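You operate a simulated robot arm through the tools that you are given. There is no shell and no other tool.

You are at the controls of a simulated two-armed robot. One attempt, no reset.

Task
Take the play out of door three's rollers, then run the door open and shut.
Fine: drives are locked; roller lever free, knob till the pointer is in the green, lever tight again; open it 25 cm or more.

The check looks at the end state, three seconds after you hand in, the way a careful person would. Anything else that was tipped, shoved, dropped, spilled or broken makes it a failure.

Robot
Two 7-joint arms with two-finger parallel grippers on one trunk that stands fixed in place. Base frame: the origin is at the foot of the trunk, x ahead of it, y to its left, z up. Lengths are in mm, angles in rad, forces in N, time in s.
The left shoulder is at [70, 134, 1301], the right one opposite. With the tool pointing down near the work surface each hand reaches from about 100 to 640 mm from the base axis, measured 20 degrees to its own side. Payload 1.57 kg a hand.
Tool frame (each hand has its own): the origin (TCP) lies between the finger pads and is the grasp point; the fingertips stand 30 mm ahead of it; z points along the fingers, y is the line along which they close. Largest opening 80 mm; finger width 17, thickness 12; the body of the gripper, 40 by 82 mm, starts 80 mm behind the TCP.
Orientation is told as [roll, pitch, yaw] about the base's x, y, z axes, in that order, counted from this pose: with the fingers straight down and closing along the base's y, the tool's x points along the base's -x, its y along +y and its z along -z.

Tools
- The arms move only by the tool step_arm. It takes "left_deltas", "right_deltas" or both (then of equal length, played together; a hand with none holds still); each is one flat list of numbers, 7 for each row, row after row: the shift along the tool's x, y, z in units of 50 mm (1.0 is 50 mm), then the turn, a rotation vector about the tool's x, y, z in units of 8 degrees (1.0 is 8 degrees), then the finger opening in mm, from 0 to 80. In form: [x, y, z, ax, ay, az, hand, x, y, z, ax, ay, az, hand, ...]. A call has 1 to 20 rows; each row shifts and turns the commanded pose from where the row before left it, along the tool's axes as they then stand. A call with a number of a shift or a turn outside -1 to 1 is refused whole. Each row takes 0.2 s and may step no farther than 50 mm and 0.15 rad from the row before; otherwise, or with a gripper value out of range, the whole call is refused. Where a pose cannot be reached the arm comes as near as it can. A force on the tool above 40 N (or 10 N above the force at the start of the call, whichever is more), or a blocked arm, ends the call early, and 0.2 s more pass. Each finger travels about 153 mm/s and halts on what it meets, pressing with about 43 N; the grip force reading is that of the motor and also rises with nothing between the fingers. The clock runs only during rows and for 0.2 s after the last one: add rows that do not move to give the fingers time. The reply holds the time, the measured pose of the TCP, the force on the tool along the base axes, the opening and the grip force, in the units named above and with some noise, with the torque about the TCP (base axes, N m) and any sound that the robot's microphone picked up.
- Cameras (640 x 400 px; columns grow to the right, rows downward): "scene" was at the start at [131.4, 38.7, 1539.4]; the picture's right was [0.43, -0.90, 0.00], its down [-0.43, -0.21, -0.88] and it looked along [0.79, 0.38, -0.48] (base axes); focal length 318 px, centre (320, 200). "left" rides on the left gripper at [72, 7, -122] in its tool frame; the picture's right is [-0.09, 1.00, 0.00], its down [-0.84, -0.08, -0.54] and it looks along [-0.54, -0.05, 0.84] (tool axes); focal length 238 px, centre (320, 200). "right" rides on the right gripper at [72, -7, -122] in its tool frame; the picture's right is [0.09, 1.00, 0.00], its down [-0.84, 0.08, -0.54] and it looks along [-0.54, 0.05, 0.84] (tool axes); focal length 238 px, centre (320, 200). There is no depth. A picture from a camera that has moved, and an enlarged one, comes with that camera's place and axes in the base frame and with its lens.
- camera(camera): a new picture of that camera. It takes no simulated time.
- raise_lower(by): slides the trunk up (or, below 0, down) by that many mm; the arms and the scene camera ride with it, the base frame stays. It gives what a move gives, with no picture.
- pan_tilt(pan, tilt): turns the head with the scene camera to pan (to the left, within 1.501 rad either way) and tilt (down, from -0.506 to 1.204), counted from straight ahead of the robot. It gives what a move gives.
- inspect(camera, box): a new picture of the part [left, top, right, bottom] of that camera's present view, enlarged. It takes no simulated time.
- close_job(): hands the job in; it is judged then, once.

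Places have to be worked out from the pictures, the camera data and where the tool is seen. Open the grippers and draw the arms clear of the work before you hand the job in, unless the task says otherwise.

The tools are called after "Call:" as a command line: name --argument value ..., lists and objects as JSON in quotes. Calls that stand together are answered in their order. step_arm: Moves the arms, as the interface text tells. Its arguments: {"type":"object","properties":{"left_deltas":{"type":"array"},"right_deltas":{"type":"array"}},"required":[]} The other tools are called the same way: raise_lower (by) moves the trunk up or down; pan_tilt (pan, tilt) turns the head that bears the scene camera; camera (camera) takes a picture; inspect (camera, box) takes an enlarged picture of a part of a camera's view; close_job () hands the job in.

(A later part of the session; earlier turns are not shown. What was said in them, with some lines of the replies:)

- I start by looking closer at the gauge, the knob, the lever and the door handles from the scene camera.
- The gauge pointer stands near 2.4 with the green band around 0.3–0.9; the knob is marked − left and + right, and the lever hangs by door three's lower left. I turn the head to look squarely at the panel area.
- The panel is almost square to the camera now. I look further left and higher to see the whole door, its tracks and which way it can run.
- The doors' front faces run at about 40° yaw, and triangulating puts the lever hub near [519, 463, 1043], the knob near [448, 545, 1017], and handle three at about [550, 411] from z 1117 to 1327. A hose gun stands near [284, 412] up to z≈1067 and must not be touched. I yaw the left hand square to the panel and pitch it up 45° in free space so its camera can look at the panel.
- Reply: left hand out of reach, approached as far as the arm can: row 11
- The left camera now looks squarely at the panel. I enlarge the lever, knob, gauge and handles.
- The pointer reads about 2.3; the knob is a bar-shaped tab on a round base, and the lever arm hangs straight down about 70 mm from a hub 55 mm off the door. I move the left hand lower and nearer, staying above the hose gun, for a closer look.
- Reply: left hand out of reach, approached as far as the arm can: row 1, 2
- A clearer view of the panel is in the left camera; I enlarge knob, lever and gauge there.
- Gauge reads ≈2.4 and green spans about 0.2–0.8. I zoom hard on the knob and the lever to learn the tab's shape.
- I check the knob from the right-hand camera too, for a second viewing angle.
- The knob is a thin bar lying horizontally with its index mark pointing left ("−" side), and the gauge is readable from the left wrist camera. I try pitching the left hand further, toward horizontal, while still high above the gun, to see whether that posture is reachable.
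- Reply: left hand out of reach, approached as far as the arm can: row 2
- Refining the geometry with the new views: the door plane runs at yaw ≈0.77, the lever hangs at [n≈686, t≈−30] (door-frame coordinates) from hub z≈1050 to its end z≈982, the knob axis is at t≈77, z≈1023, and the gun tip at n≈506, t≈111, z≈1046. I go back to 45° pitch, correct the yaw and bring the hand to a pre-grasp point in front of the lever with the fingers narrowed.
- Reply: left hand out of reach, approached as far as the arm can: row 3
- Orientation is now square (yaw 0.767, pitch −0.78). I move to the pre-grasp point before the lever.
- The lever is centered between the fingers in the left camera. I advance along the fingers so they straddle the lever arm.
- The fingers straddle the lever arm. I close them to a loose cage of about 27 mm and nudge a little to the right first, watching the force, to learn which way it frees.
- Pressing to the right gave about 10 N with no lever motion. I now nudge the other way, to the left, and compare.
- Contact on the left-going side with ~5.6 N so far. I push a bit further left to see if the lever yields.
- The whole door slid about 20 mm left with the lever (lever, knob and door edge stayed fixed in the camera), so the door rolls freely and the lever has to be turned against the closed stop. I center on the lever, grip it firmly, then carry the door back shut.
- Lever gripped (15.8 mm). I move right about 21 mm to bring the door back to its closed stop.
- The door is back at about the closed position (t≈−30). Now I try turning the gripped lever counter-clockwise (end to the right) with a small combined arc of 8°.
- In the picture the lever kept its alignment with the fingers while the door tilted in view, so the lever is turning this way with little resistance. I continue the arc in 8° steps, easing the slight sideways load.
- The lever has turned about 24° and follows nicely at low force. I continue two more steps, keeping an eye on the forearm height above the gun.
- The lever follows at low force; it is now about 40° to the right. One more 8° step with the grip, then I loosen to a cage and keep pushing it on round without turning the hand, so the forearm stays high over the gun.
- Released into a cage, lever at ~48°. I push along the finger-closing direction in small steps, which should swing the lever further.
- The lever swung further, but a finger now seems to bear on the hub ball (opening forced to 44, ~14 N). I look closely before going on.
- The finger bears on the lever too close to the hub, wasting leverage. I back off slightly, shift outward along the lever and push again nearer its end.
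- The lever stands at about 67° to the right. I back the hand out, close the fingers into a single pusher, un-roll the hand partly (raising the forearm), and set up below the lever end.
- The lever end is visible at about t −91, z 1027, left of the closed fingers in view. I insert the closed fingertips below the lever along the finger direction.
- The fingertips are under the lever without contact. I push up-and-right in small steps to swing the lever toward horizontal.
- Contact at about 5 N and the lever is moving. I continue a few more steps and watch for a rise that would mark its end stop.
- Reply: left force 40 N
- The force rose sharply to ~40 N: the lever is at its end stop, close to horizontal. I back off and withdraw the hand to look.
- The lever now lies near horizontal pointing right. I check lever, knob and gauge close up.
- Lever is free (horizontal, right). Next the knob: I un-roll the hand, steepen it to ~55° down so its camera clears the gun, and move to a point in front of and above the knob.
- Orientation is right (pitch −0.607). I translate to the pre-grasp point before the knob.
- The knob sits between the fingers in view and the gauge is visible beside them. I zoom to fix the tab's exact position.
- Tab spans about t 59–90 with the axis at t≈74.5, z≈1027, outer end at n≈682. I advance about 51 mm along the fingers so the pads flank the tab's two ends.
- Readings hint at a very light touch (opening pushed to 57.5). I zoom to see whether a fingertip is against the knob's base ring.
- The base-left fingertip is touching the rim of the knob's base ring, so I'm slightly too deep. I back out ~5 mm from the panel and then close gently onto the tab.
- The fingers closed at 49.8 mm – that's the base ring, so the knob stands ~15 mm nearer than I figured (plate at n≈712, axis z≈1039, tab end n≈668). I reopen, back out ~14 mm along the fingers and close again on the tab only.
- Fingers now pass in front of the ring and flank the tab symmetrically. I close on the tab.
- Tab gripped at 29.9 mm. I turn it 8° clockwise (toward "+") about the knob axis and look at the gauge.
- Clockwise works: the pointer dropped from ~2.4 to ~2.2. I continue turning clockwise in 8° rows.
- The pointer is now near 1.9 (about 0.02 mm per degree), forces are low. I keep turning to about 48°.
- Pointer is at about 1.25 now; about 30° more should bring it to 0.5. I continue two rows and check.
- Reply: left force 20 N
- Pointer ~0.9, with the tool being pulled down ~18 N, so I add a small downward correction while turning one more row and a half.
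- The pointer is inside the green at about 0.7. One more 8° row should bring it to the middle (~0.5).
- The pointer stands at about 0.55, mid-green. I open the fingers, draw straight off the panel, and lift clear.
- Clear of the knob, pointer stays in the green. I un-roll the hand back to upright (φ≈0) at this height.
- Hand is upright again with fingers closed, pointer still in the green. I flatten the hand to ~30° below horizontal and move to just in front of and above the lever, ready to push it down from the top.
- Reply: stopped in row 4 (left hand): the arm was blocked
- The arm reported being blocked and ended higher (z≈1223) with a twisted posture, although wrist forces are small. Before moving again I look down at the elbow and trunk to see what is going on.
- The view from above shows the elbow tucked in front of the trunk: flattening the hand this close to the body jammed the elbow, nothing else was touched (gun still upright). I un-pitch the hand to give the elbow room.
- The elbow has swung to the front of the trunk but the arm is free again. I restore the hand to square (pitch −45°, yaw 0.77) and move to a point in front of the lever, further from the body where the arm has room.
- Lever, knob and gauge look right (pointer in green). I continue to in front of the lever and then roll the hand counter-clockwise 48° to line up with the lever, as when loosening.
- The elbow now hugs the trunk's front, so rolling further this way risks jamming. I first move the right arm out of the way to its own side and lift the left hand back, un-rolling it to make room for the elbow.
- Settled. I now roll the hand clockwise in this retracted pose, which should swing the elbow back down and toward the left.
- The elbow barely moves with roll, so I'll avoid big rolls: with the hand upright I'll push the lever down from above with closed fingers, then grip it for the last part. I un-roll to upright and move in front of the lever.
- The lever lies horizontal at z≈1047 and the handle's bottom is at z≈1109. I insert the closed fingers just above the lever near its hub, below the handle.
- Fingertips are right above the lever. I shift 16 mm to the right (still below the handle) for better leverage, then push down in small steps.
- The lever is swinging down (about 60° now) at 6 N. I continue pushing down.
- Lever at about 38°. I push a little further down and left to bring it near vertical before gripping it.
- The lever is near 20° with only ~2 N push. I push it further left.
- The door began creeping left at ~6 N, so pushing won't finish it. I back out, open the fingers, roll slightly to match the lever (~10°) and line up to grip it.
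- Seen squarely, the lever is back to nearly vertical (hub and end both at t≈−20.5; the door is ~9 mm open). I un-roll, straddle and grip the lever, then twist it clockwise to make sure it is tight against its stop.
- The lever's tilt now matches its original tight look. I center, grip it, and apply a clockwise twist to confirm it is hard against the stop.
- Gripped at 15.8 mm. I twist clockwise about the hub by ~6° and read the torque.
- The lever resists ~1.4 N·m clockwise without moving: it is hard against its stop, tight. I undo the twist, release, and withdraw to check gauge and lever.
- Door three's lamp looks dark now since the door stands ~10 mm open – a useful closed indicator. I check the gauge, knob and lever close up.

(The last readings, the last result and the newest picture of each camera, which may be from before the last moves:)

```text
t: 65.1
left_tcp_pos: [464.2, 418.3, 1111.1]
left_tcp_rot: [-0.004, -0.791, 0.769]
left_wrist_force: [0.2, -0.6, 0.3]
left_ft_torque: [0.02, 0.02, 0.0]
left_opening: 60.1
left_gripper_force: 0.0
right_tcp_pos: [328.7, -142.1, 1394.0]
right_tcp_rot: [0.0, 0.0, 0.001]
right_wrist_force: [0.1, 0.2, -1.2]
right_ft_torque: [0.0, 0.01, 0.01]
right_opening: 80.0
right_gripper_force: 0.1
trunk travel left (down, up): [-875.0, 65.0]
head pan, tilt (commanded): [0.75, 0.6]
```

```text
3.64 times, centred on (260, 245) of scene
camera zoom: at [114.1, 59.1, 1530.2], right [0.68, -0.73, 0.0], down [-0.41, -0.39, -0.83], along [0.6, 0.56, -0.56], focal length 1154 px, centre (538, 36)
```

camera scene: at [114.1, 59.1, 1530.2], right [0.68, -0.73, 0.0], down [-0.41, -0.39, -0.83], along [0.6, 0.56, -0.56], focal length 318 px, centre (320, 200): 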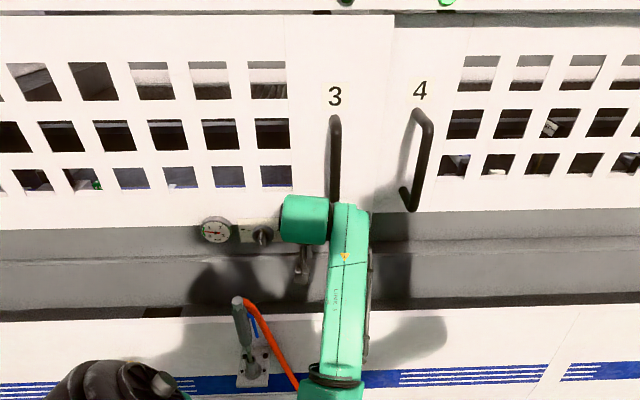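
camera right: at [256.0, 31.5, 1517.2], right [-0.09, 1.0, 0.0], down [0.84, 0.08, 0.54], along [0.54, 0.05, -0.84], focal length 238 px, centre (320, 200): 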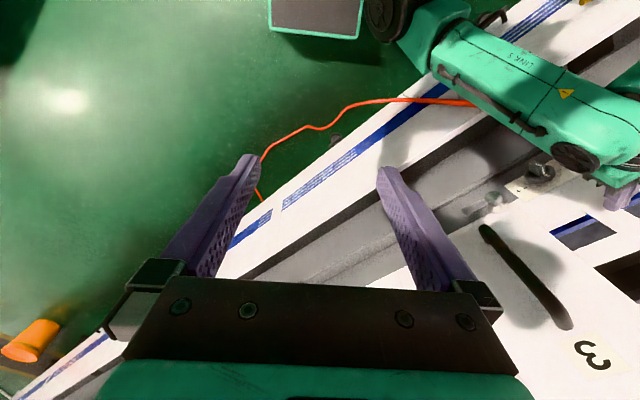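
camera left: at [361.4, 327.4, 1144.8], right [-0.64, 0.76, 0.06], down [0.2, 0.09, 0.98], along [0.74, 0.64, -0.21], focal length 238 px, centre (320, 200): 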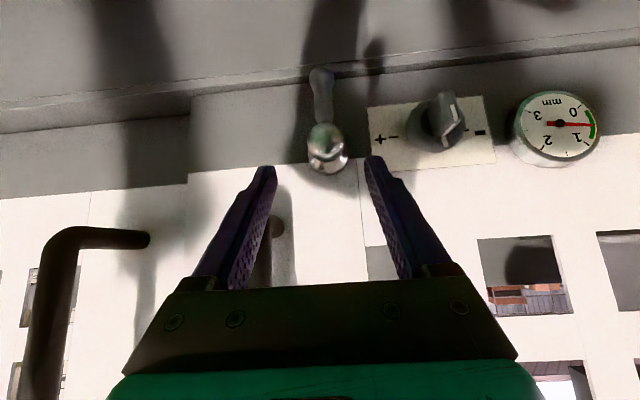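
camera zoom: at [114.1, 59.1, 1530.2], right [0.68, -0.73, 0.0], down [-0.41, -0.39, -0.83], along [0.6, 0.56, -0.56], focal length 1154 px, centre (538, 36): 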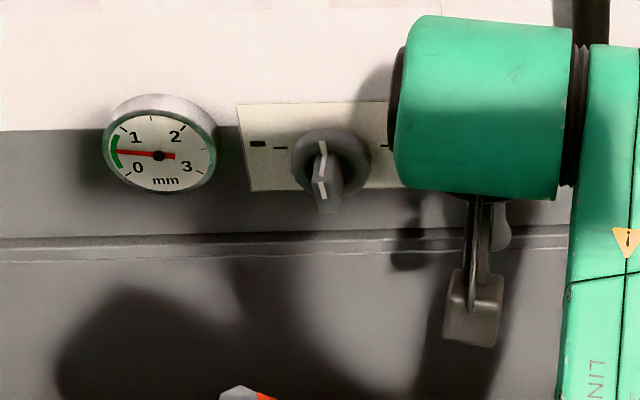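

Pointer is at ~0.5 in the green and the lever hangs tight. Now the door: I move up to handle three (bar near t≈−82, n≈685), mid-height, with fingers open.

Call:
step_arm --left_deltas '[-0.447, -0.393, -0.391, 0, 0, 0, 60, -0.447, -0.393, -0.391, 0, 0, 0, 60, -0.447, -0.393, -0.391, 0, 0, 0, 60, 0, 0, 0, 0, 0, 0, 60]'

Call:
camera --camera "left"

Call:
camera --camera "scene"

```text
t: 66.1
left_tcp_pos: [508.7, 380.7, 1200.5]
left_tcp_rot: [-0.002, -0.793, 0.769]
left_wrist_force: [-0.3, 0.7, 0.4]
left_ft_torque: [0.01, -0.03, 0.02]
left_opening: 59.9
left_gripper_force: 0.1
right_tcp_pos: [328.8, -141.1, 1393.9]
right_tcp_rot: [0.001, -0.001, 0.001]
right_wrist_force: [-1.0, -0.2, -0.3]
right_ft_torque: [-0.01, 0.0, 0.0]
right_opening: 79.9
right_gripper_force: 0.2
trunk travel left (down, up): [-875.0, 65.0]
head pan, tilt (commanded): [0.75, 0.6]
```

```text
taken
camera left: at [406.9, 290.8, 1234.4], right [-0.65, 0.76, 0.06], down [0.2, 0.09, 0.98], along [0.74, 0.64, -0.21], focal length 238 px, centre (320, 200)
```

left: 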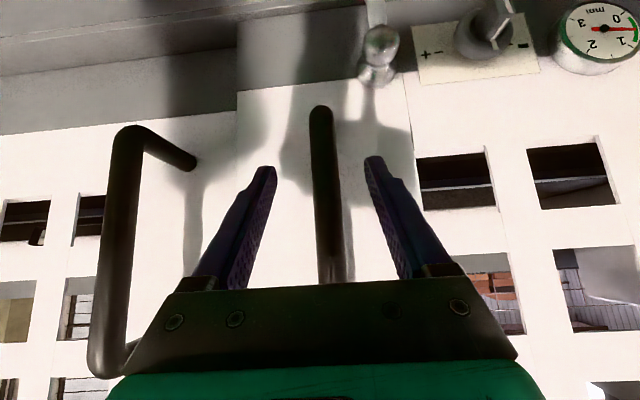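

```text
taken
camera scene: at [114.0, 59.7, 1530.2], right [0.68, -0.73, 0.0], down [-0.41, -0.39, -0.82], along [0.6, 0.56, -0.57], focal length 318 px, centre (320, 200)
```

scene: 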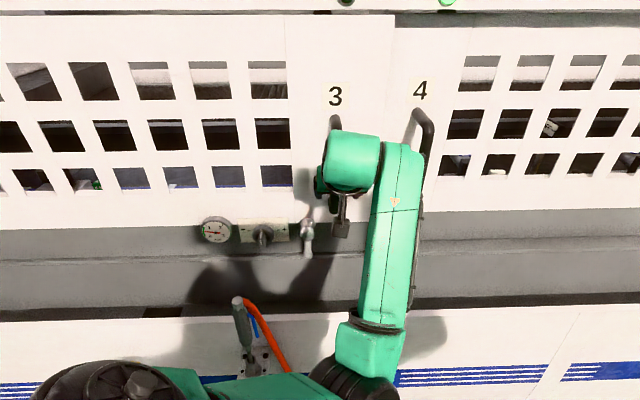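

The handle bar sits centered between the fingers. I advance so the fingers straddle it.

Call:
step_arm --left_deltas '[0, 0.015, 0.41, 0, 0, 0, 60, 0, 0.015, 0.41, 0, 0, 0, 60, 0, 0, 0.4, 0, 0, 0, 60, 0, 0, 0, 0, 0, 0, 60]'

Call:
camera --camera "left"

```text
t: 67.1
left_tcp_pos: [540.6, 411.9, 1157.7]
left_tcp_rot: [-0.002, -0.792, 0.768]
left_wrist_force: [0.3, 0.3, -0.8]
left_ft_torque: [-0.03, -0.03, -0.02]
left_opening: 60.0
left_gripper_force: 0.0
right_tcp_pos: [328.4, -141.5, 1394.4]
right_tcp_rot: [0.0, -0.001, 0.0]
right_wrist_force: [-0.5, 0.0, -0.3]
right_ft_torque: [-0.03, 0.0, 0.02]
right_opening: 80.1
right_gripper_force: 0.1
trunk travel left (down, up): [-875.0, 65.0]
head pan, tilt (commanded): [0.75, 0.6]
```

```text
taken
camera left: at [437.8, 321.5, 1191.1], right [-0.64, 0.76, 0.06], down [0.2, 0.09, 0.98], along [0.74, 0.64, -0.21], focal length 238 px, centre (320, 200)
```

left: 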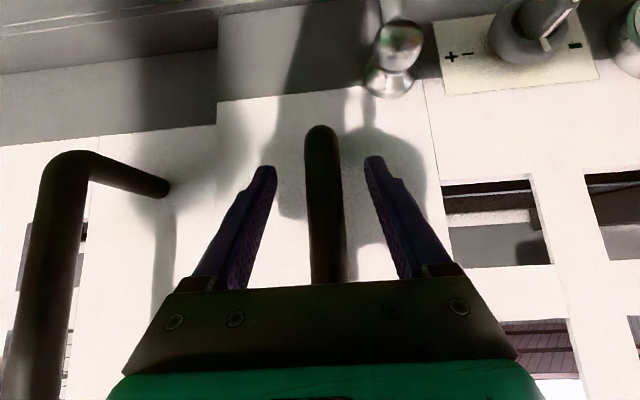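

The bar is between the fingers with its bend just below. I close to a loose cage around it and pull the door left about 40 mm to check the motion.

Call:
step_arm --left_deltas '[0, 0, 0, 0, 0, 0, 25, 0, 0, 0, 0, 0, 0, 25, 0, 0.2, 0, 0, 0, 0, 25, 0, 0.3, 0, 0, 0, 0, 25, 0, 0.3, 0, 0, 0, 0, 25, 0, 0, 0, 0, 0, 0, 25]'

Call:
camera --camera "left"

Call:
camera --camera "scene"

```text
t: 68.5
left_tcp_pos: [512.6, 441.5, 1157.0]
left_tcp_rot: [-0.002, -0.793, 0.77]
left_wrist_force: [-0.2, 0.4, -0.2]
left_ft_torque: [-0.01, -0.02, 0.01]
left_opening: 25.1
left_gripper_force: 0.1
right_tcp_pos: [328.9, -142.1, 1394.8]
right_tcp_rot: [-0.002, 0.001, 0.0]
right_wrist_force: [0.2, 0.2, 0.0]
right_ft_torque: [-0.01, 0.01, 0.02]
right_opening: 79.9
right_gripper_force: 0.0
trunk travel left (down, up): [-875.0, 65.0]
head pan, tilt (commanded): [0.75, 0.6]
```

```text
taken
camera left: at [409.5, 351.2, 1190.9], right [-0.65, 0.76, 0.06], down [0.2, 0.09, 0.98], along [0.74, 0.64, -0.21], focal length 238 px, centre (320, 200)
```

left: 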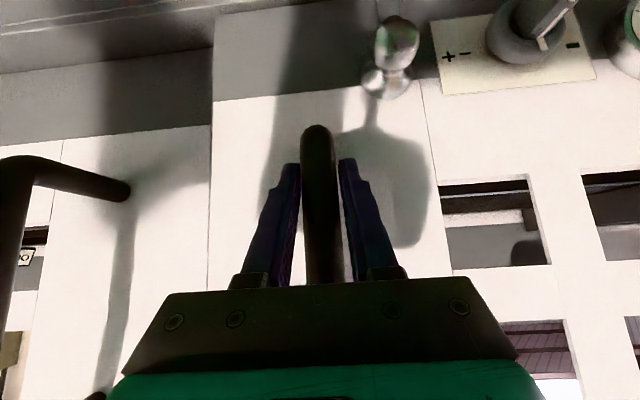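

```text
taken
camera scene: at [114.2, 59.7, 1530.2], right [0.68, -0.73, 0.0], down [-0.41, -0.39, -0.82], along [0.6, 0.56, -0.57], focal length 318 px, centre (320, 200)
```

scene: 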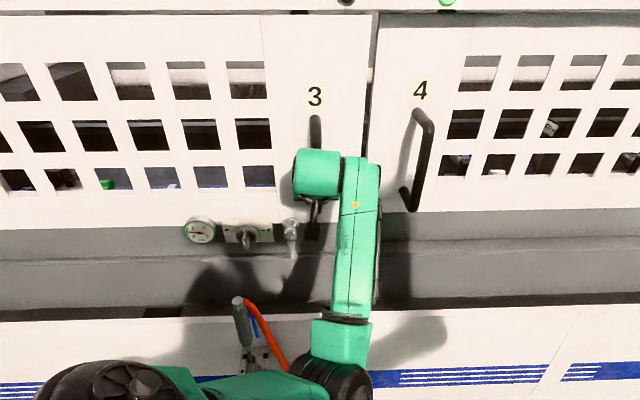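

The door rolls left easily and smoothly; the gap to door four is opening. I continue 120 mm further at a gentle speed.

Call:
step_arm --left_deltas '[0, 0.3, 0, 0, 0, 0, 25, 0, 0.42, 0, 0, 0, 0, 25, 0, 0.42, 0, 0, 0, 0, 25, 0, 0.42, 0, 0, 0, 0, 25, 0, 0.42, 0, 0, 0, 0, 25, 0, 0.3, 0, 0, 0, 0, 25, 0, 0.12, 0, 0, 0, 0, 25, 0, 0, 0, 0, 0, 0, 25]'

Call:
camera --camera "left"

Call:
camera --camera "scene"

```text
t: 70.3
left_tcp_pos: [428.6, 528.9, 1157.6]
left_tcp_rot: [-0.001, -0.793, 0.77]
left_wrist_force: [1.0, -1.4, 0.8]
left_ft_torque: [0.02, 0.02, 0.0]
left_opening: 26.2
left_gripper_force: 0.4
right_tcp_pos: [328.0, -142.7, 1393.1]
right_tcp_rot: [0.001, 0.0, 0.0]
right_wrist_force: [0.4, 1.2, -0.4]
right_ft_torque: [-0.02, -0.01, 0.05]
right_opening: 80.0
right_gripper_force: 0.0
trunk travel left (down, up): [-875.0, 65.0]
head pan, tilt (commanded): [0.75, 0.6]
```

```text
taken
camera left: at [326.5, 437.3, 1191.9], right [-0.65, 0.76, 0.06], down [0.2, 0.08, 0.98], along [0.74, 0.64, -0.21], focal length 238 px, centre (320, 200)
```

left: 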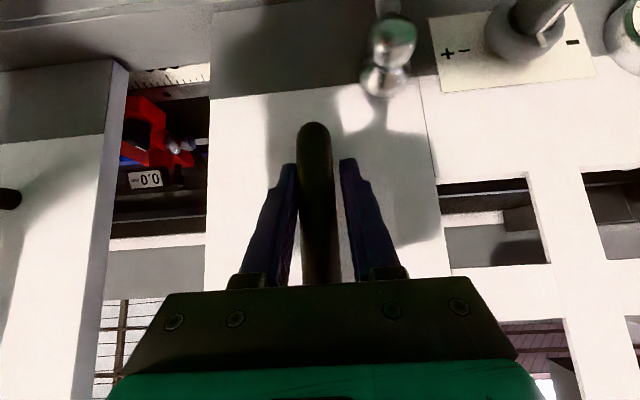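

```text
taken
camera scene: at [114.5, 58.8, 1530.2], right [0.68, -0.73, 0.0], down [-0.41, -0.38, -0.83], along [0.6, 0.56, -0.56], focal length 318 px, centre (320, 200)
```

scene: 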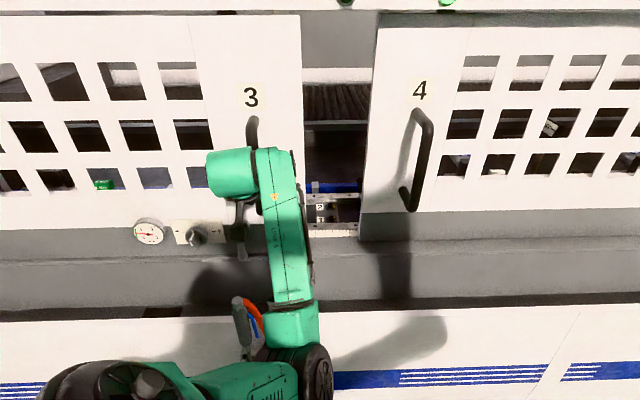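

About 170 mm open already, smooth, and interior is visible. I continue another ~115 mm to pass 25 cm with margin.

Call:
step_arm --left_deltas '[0, 0.3, 0, 0, 0, 0, 25, 0, 0.42, 0, 0, 0, 0, 25, 0, 0.42, 0, 0, 0, 0, 25, 0, 0.42, 0, 0, 0, 0, 25, 0, 0.4, 0, 0, 0, 0, 25, 0, 0.24, 0, 0, 0, 0, 25, 0, 0.12, 0, 0, 0, 0, 25, 0, 0, 0, 0, 0, 0, 25]'

Call:
camera --camera "left"

Call:
camera --camera "scene"

```text
t: 72.1
left_tcp_pos: [348.0, 609.5, 1156.4]
left_tcp_rot: [-0.001, -0.792, 0.768]
left_wrist_force: [0.8, -2.4, -1.1]
left_ft_torque: [0.03, 0.01, -0.03]
left_opening: 27.0
left_gripper_force: 1.3
right_tcp_pos: [329.6, -143.0, 1393.8]
right_tcp_rot: [0.0, -0.001, 0.001]
right_wrist_force: [-0.5, 0.1, 0.6]
right_ft_torque: [0.02, -0.01, 0.02]
right_opening: 79.9
right_gripper_force: 0.0
trunk travel left (down, up): [-875.0, 65.0]
head pan, tilt (commanded): [0.75, 0.6]
```

```text
taken
camera left: at [245.8, 519.6, 1191.4], right [-0.65, 0.76, 0.06], down [0.2, 0.09, 0.98], along [0.74, 0.64, -0.21], focal length 238 px, centre (320, 200)
```

left: 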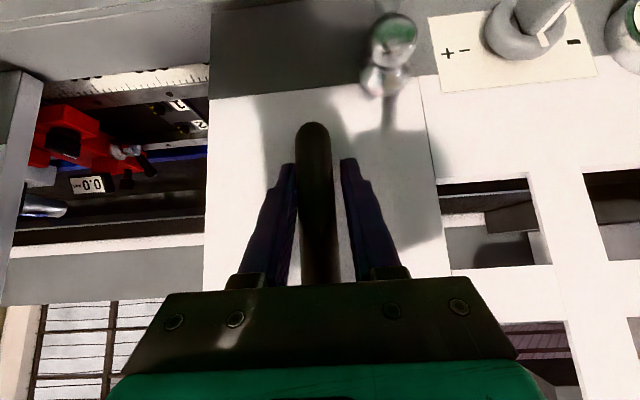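

```text
taken
camera scene: at [114.6, 58.8, 1530.2], right [0.68, -0.73, 0.0], down [-0.41, -0.38, -0.83], along [0.6, 0.56, -0.56], focal length 318 px, centre (320, 200)
```

scene: 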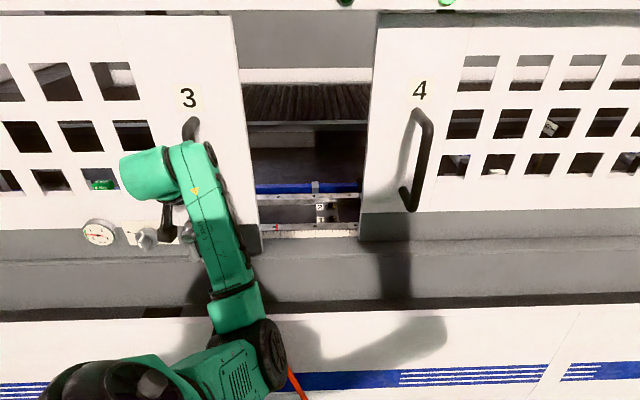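

The door stands about 28 cm open with the interior exposed and no resistance. Now I run it back to the right at the same gentle speed, stopping short of closed for a check.

Call:
step_arm --left_deltas '[0, -0.2, 0, 0, 0, 0, 25, 0, -0.42, 0, 0, 0, 0, 25, 0, -0.42, 0, 0, 0, 0, 25, 0, -0.42, 0, 0, 0, 0, 25, 0, -0.42, 0, 0, 0, 0, 25, 0, -0.42, 0, 0, 0, 0, 25, 0, -0.42, 0, 0, 0, 0, 25, 0, -0.42, 0, 0, 0, 0, 25, 0, -0.42, 0, 0, 0, 0, 25, 0, -0.42, 0, 0, 0, 0, 25, 0, -0.42, 0, 0, 0, 0, 25, 0, -0.3, 0, 0, 0, 0, 25, 0, -0.2, 0, 0, 0, 0, 25, 0, -0.12, 0, 0, 0, 0, 25, 0, 0, 0, 0, 0, 0, 25]'

Call:
camera --camera "left"

Call:
camera --camera "scene"

```text
t: 75.3
left_tcp_pos: [521.9, 431.3, 1156.6]
left_tcp_rot: [-0.003, -0.791, 0.772]
left_wrist_force: [-2.2, 1.8, 0.8]
left_ft_torque: [0.03, -0.08, 0.02]
left_opening: 27.4
left_gripper_force: 1.4
right_tcp_pos: [327.1, -140.9, 1394.3]
right_tcp_rot: [0.0, 0.001, 0.0]
right_wrist_force: [0.3, 0.0, 0.0]
right_ft_torque: [0.02, 0.04, 0.01]
right_opening: 79.8
right_gripper_force: 0.1
trunk travel left (down, up): [-875.0, 65.0]
head pan, tilt (commanded): [0.75, 0.6]
```

```text
taken
camera left: at [419.2, 340.3, 1190.8], right [-0.64, 0.76, 0.06], down [0.2, 0.09, 0.98], along [0.74, 0.64, -0.21], focal length 238 px, centre (320, 200)
```

left: 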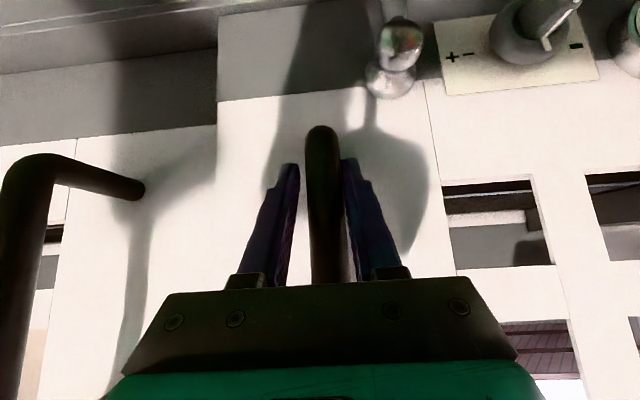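

```text
taken
camera scene: at [113.6, 60.4, 1530.2], right [0.68, -0.73, 0.0], down [-0.41, -0.39, -0.82], along [0.6, 0.56, -0.57], focal length 318 px, centre (320, 200)
```

scene: 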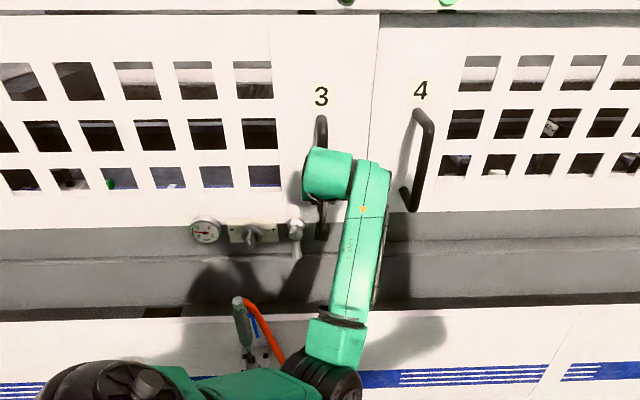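

I check the lamps, since the one over door four looks different in this frame.

Call:
inspect --camera "scene" --box '[280, 0, 480, 110]'

Call:
inspect --camera "scene" --box '[280, 80, 480, 240]'

```text
3.20 times, centred on (380, 55) of scene
camera zoom: at [113.6, 60.4, 1530.2], right [0.68, -0.73, 0.0], down [-0.41, -0.39, -0.82], along [0.6, 0.56, -0.57], focal length 1016 px, centre (128, 664)
```

zoom: 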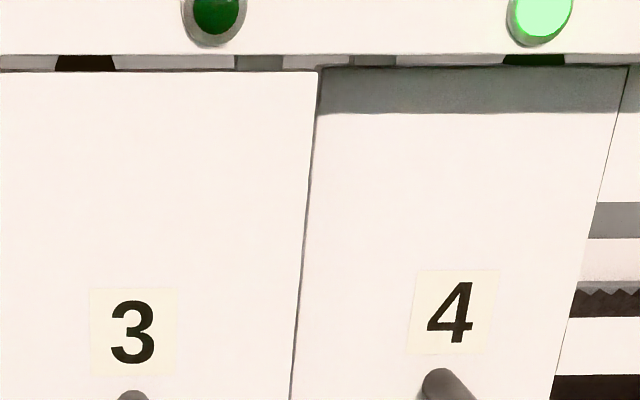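

```text
2.50 times, centred on (380, 160) of scene
camera zoom: at [113.6, 60.4, 1530.2], right [0.68, -0.73, 0.0], down [-0.41, -0.39, -0.82], along [0.6, 0.56, -0.57], focal length 794 px, centre (170, 300)
```

zoom: 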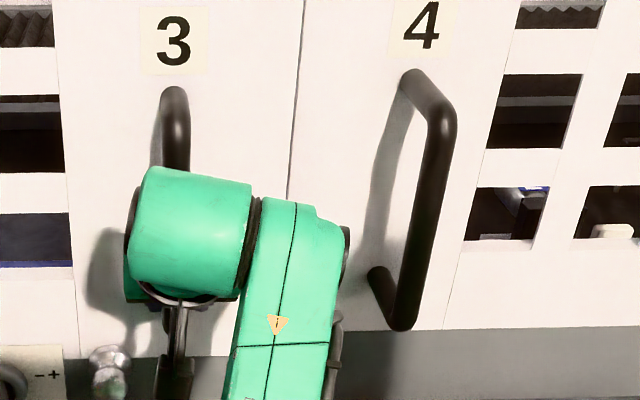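

Lamp four is fine; lamp three is dark as the door is still ~40 mm open. I close the rest slowly.

Call:
step_arm --left_deltas '[0, -0.3, 0, 0, 0, 0, 25, 0, -0.2, 0, 0, 0, 0, 25, 0, -0.14, 0, 0, 0, 0, 25, 0, -0.1, 0, 0, 0, 0, 25, 0, -0.06, 0, 0, 0, 0, 25, 0, -0.04, 0, 0, 0, 0, 25, 0, 0, 0, 0, 0, 0, 25]'

Call:
inspect --camera "scene" --box '[280, 0, 480, 110]'

```text
t: 76.9
left_tcp_pos: [549.5, 401.6, 1157.5]
left_tcp_rot: [-0.004, -0.792, 0.772]
left_wrist_force: [-3.2, 5.3, -0.3]
left_ft_torque: [0.07, 0.06, 0.01]
left_opening: 30.5
left_gripper_force: 3.0
right_tcp_pos: [326.1, -140.7, 1394.8]
right_tcp_rot: [-0.001, -0.001, 0.0]
right_wrist_force: [-0.3, -0.5, -0.6]
right_ft_torque: [0.03, -0.01, 0.01]
right_opening: 80.2
right_gripper_force: 0.0
trunk travel left (down, up): [-875.0, 65.0]
head pan, tilt (commanded): [0.75, 0.6]
```

```text
3.20 times, centred on (380, 55) of scene
camera zoom: at [112.2, 61.5, 1530.2], right [0.68, -0.73, 0.0], down [-0.41, -0.39, -0.82], along [0.6, 0.56, -0.57], focal length 1016 px, centre (128, 664)
```

zoom: 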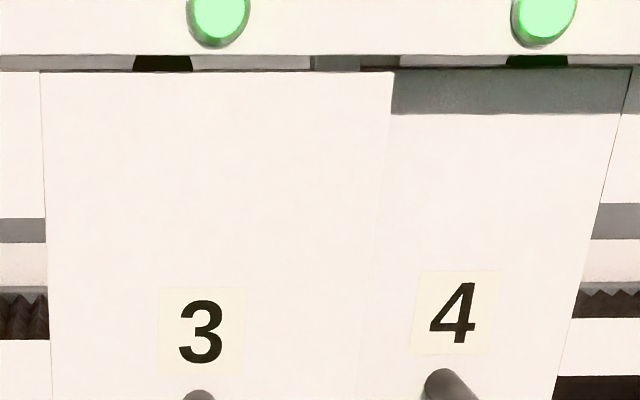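

Lamp three is green again and ~6 N confirms the closed stop. I press a touch more to seat it, then open the fingers and withdraw straight back.

Call:
step_arm --left_deltas '[0, -0.06, 0, 0, 0, 0, 25, 0, 0, 0, 0, 0, 0, 25, 0, 0.06, 0, 0, 0, 0, 40, 0, 0, 0, 0, 0, 0, 60, 0, 0, 0, 0, 0, 0, 60]'

Call:
camera --camera "left"

```text
t: 78.1
left_tcp_pos: [551.1, 399.6, 1157.8]
left_tcp_rot: [-0.003, -0.792, 0.77]
left_wrist_force: [0.9, -0.3, 0.0]
left_ft_torque: [0.01, 0.0, 0.01]
left_opening: 59.8
left_gripper_force: 0.1
right_tcp_pos: [328.3, -141.8, 1394.2]
right_tcp_rot: [0.0, -0.001, -0.002]
right_wrist_force: [-0.4, 0.4, -0.9]
right_ft_torque: [0.03, 0.02, 0.02]
right_opening: 80.0
right_gripper_force: 0.1
trunk travel left (down, up): [-875.0, 65.0]
head pan, tilt (commanded): [0.75, 0.6]
```

```text
taken
camera left: at [448.7, 309.9, 1191.4], right [-0.64, 0.76, 0.06], down [0.2, 0.09, 0.98], along [0.74, 0.64, -0.21], focal length 238 px, centre (320, 200)
```

left: 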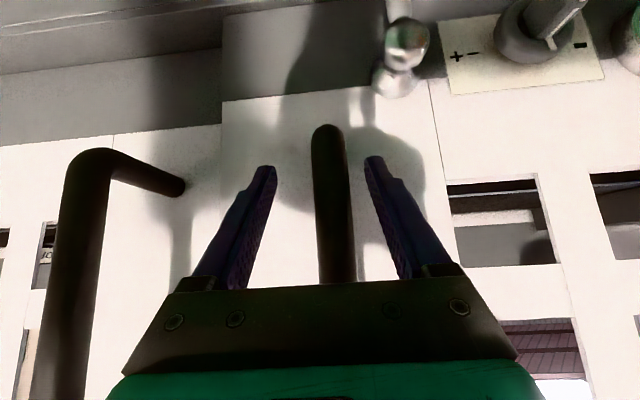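

Fingers are clear of the handle. I withdraw the left hand well back from the door.

Call:
step_arm --left_deltas '[0, 0, -0.4, 0, 0, 0, 60, 0, 0, -0.5, 0, 0, 0, 60, 0, 0, -0.5, 0, 0, 0, 60, 0, 0, -0.5, 0, 0, 0, 60, 0, 0, 0, 0, 0, 0, 60]'

Call:
camera --camera "left"

Call:
camera --camera "scene"

```text
t: 79.3
left_tcp_pos: [501.6, 353.5, 1225.7]
left_tcp_rot: [-0.004, -0.793, 0.769]
left_wrist_force: [0.3, -0.5, -0.4]
left_ft_torque: [-0.01, -0.02, 0.01]
left_opening: 59.9
left_gripper_force: 0.1
right_tcp_pos: [328.0, -142.1, 1394.7]
right_tcp_rot: [-0.001, 0.0, -0.001]
right_wrist_force: [0.5, -0.2, 0.3]
right_ft_torque: [0.01, 0.02, 0.02]
right_opening: 80.0
right_gripper_force: 0.0
trunk travel left (down, up): [-875.0, 65.0]
head pan, tilt (commanded): [0.75, 0.6]
```

```text
taken
camera left: at [399.3, 263.2, 1259.0], right [-0.65, 0.76, 0.06], down [0.2, 0.09, 0.98], along [0.74, 0.64, -0.21], focal length 238 px, centre (320, 200)
```

left: 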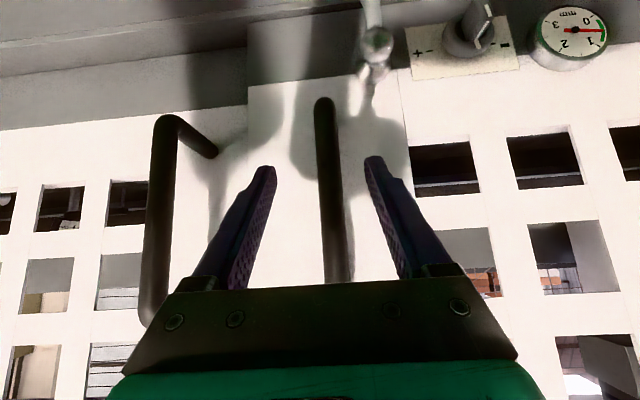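

```text
taken
camera scene: at [114.0, 59.7, 1530.2], right [0.68, -0.73, 0.0], down [-0.41, -0.39, -0.82], along [0.6, 0.56, -0.57], focal length 318 px, centre (320, 200)
```

scene: 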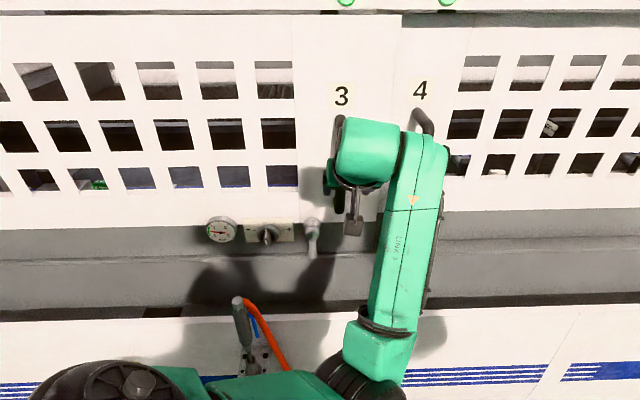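

Everything looks in place. I draw the left hand back a little more and then inspect gauge, lever, lamps and gun one last time.

Call:
step_arm --left_deltas '[-0.14, 0, -0.6, 0, 0, 0, 60, -0.14, 0, -0.6, 0, 0, 0, 60, 0, 0, 0, 0, 0, 0, 60]'

Call:
inspect --camera "scene" --box '[180, 190, 340, 300]'

Call:
inspect --camera "scene" --box '[280, 0, 480, 110]'

Call:
inspect --camera "scene" --box '[200, 270, 360, 400]'

Call:
inspect --camera "left" --box '[340, 0, 620, 110]'

```text
t: 80.1
left_tcp_pos: [481.5, 333.3, 1275.3]
left_tcp_rot: [0.0, -0.792, 0.77]
left_wrist_force: [0.8, 0.0, 0.3]
left_ft_torque: [0.03, -0.02, 0.0]
left_opening: 59.9
left_gripper_force: 0.0
right_tcp_pos: [328.0, -141.7, 1394.2]
right_tcp_rot: [0.001, 0.0, 0.0]
right_wrist_force: [0.4, 1.0, -0.1]
right_ft_torque: [-0.04, 0.0, -0.03]
right_opening: 80.0
right_gripper_force: 0.0
trunk travel left (down, up): [-875.0, 65.0]
head pan, tilt (commanded): [0.75, 0.6]
```

```text
3.64 times, centred on (260, 245) of scene
camera zoom: at [114.5, 60.1, 1530.1], right [0.68, -0.73, 0.0], down [-0.41, -0.39, -0.82], along [0.6, 0.56, -0.57], focal length 1154 px, centre (538, 36)
```

zoom: 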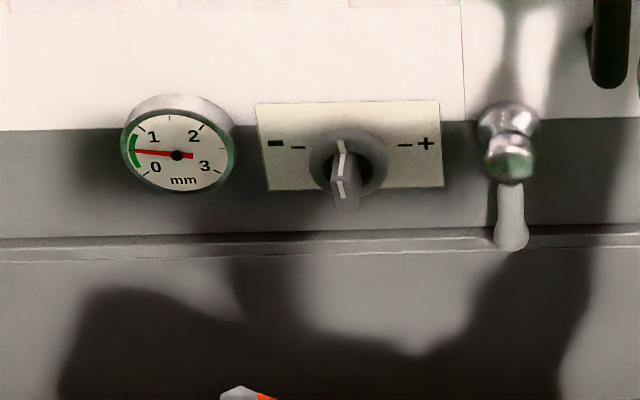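

```text
3.20 times, centred on (380, 55) of scene
camera zoom: at [114.5, 60.1, 1530.1], right [0.68, -0.73, 0.0], down [-0.41, -0.39, -0.82], along [0.6, 0.56, -0.57], focal length 1016 px, centre (128, 664)
```

zoom: 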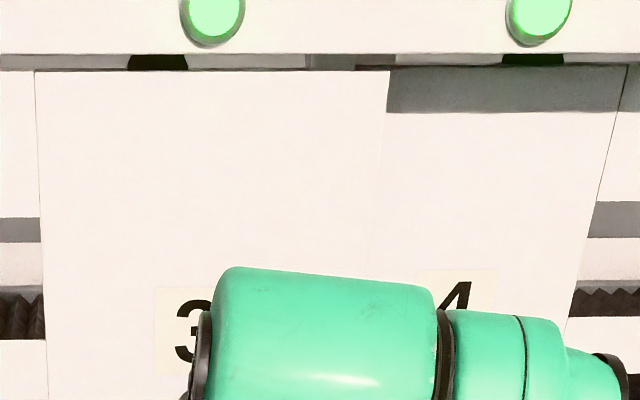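

```text
3.08 times, centred on (280, 335) of scene
camera zoom: at [114.5, 60.1, 1530.1], right [0.68, -0.73, 0.0], down [-0.41, -0.39, -0.82], along [0.6, 0.56, -0.57], focal length 977 px, centre (443, -215)
```

zoom: 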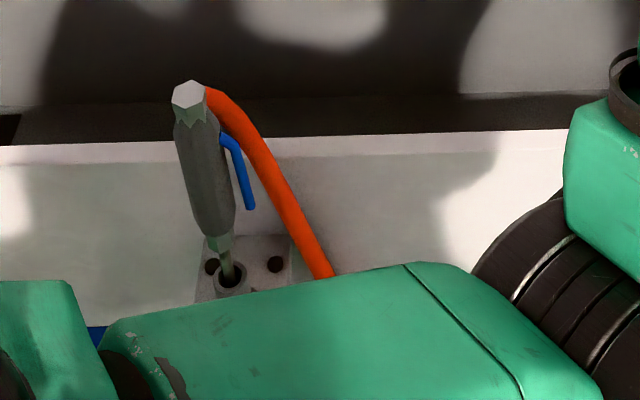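

```text
2.29 times, centred on (480, 55) of left
camera zoom: at [377.1, 241.4, 1310.5], right [-0.64, 0.76, 0.06], down [0.2, 0.09, 0.98], along [0.74, 0.64, -0.21], focal length 545 px, centre (-46, 531)
```

zoom: 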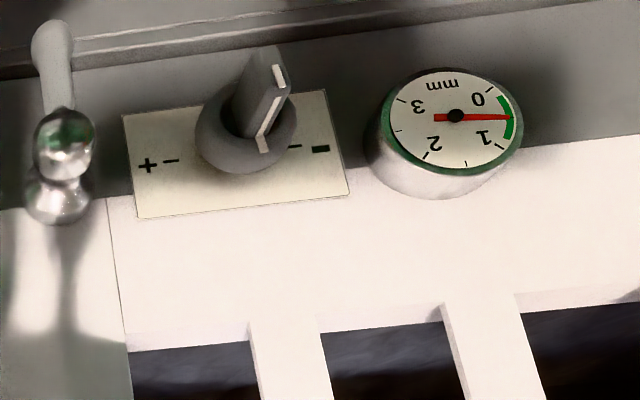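

Final check: the pointer rests mid-green at about 0.5, the lever hangs down tight, door three is shut with its lamp green after running about 28 cm open, and the hose gun and door four are undisturbed. Both arms are clear with open grippers, so I hand the job in.

Call:
close_job

```text
The job is handed in.
```

Door three's roller play is taken out, and the door has been run open and shut. I've handed the job in.

- **Play:** with the lever freed, I turned the knob clockwise, toward "+". The pointer went from about 2.4 mm to about 0.5 mm, the middle of the green.
- **Lever:** it is back down against its stop. It held a clockwise twist of about 1.4 N·m without moving.
- **Door:** I opened it about 28 cm, judged from how far the hand moved. It ran freely both ways and is now shut against its stop, with its lamp green again.

- **Door crept open early:** while I worked the lever, the door moved before its proper run. It slid about 20 mm when I tested which way the lever turned, and about 9 mm while I was tightening it again.
- **Elbow jam:** the left elbow once jammed against the trunk. It came free and touched nothing on the machine.

The hose gun and door four are where they were. Both arms are clear of the work with their grippers open.
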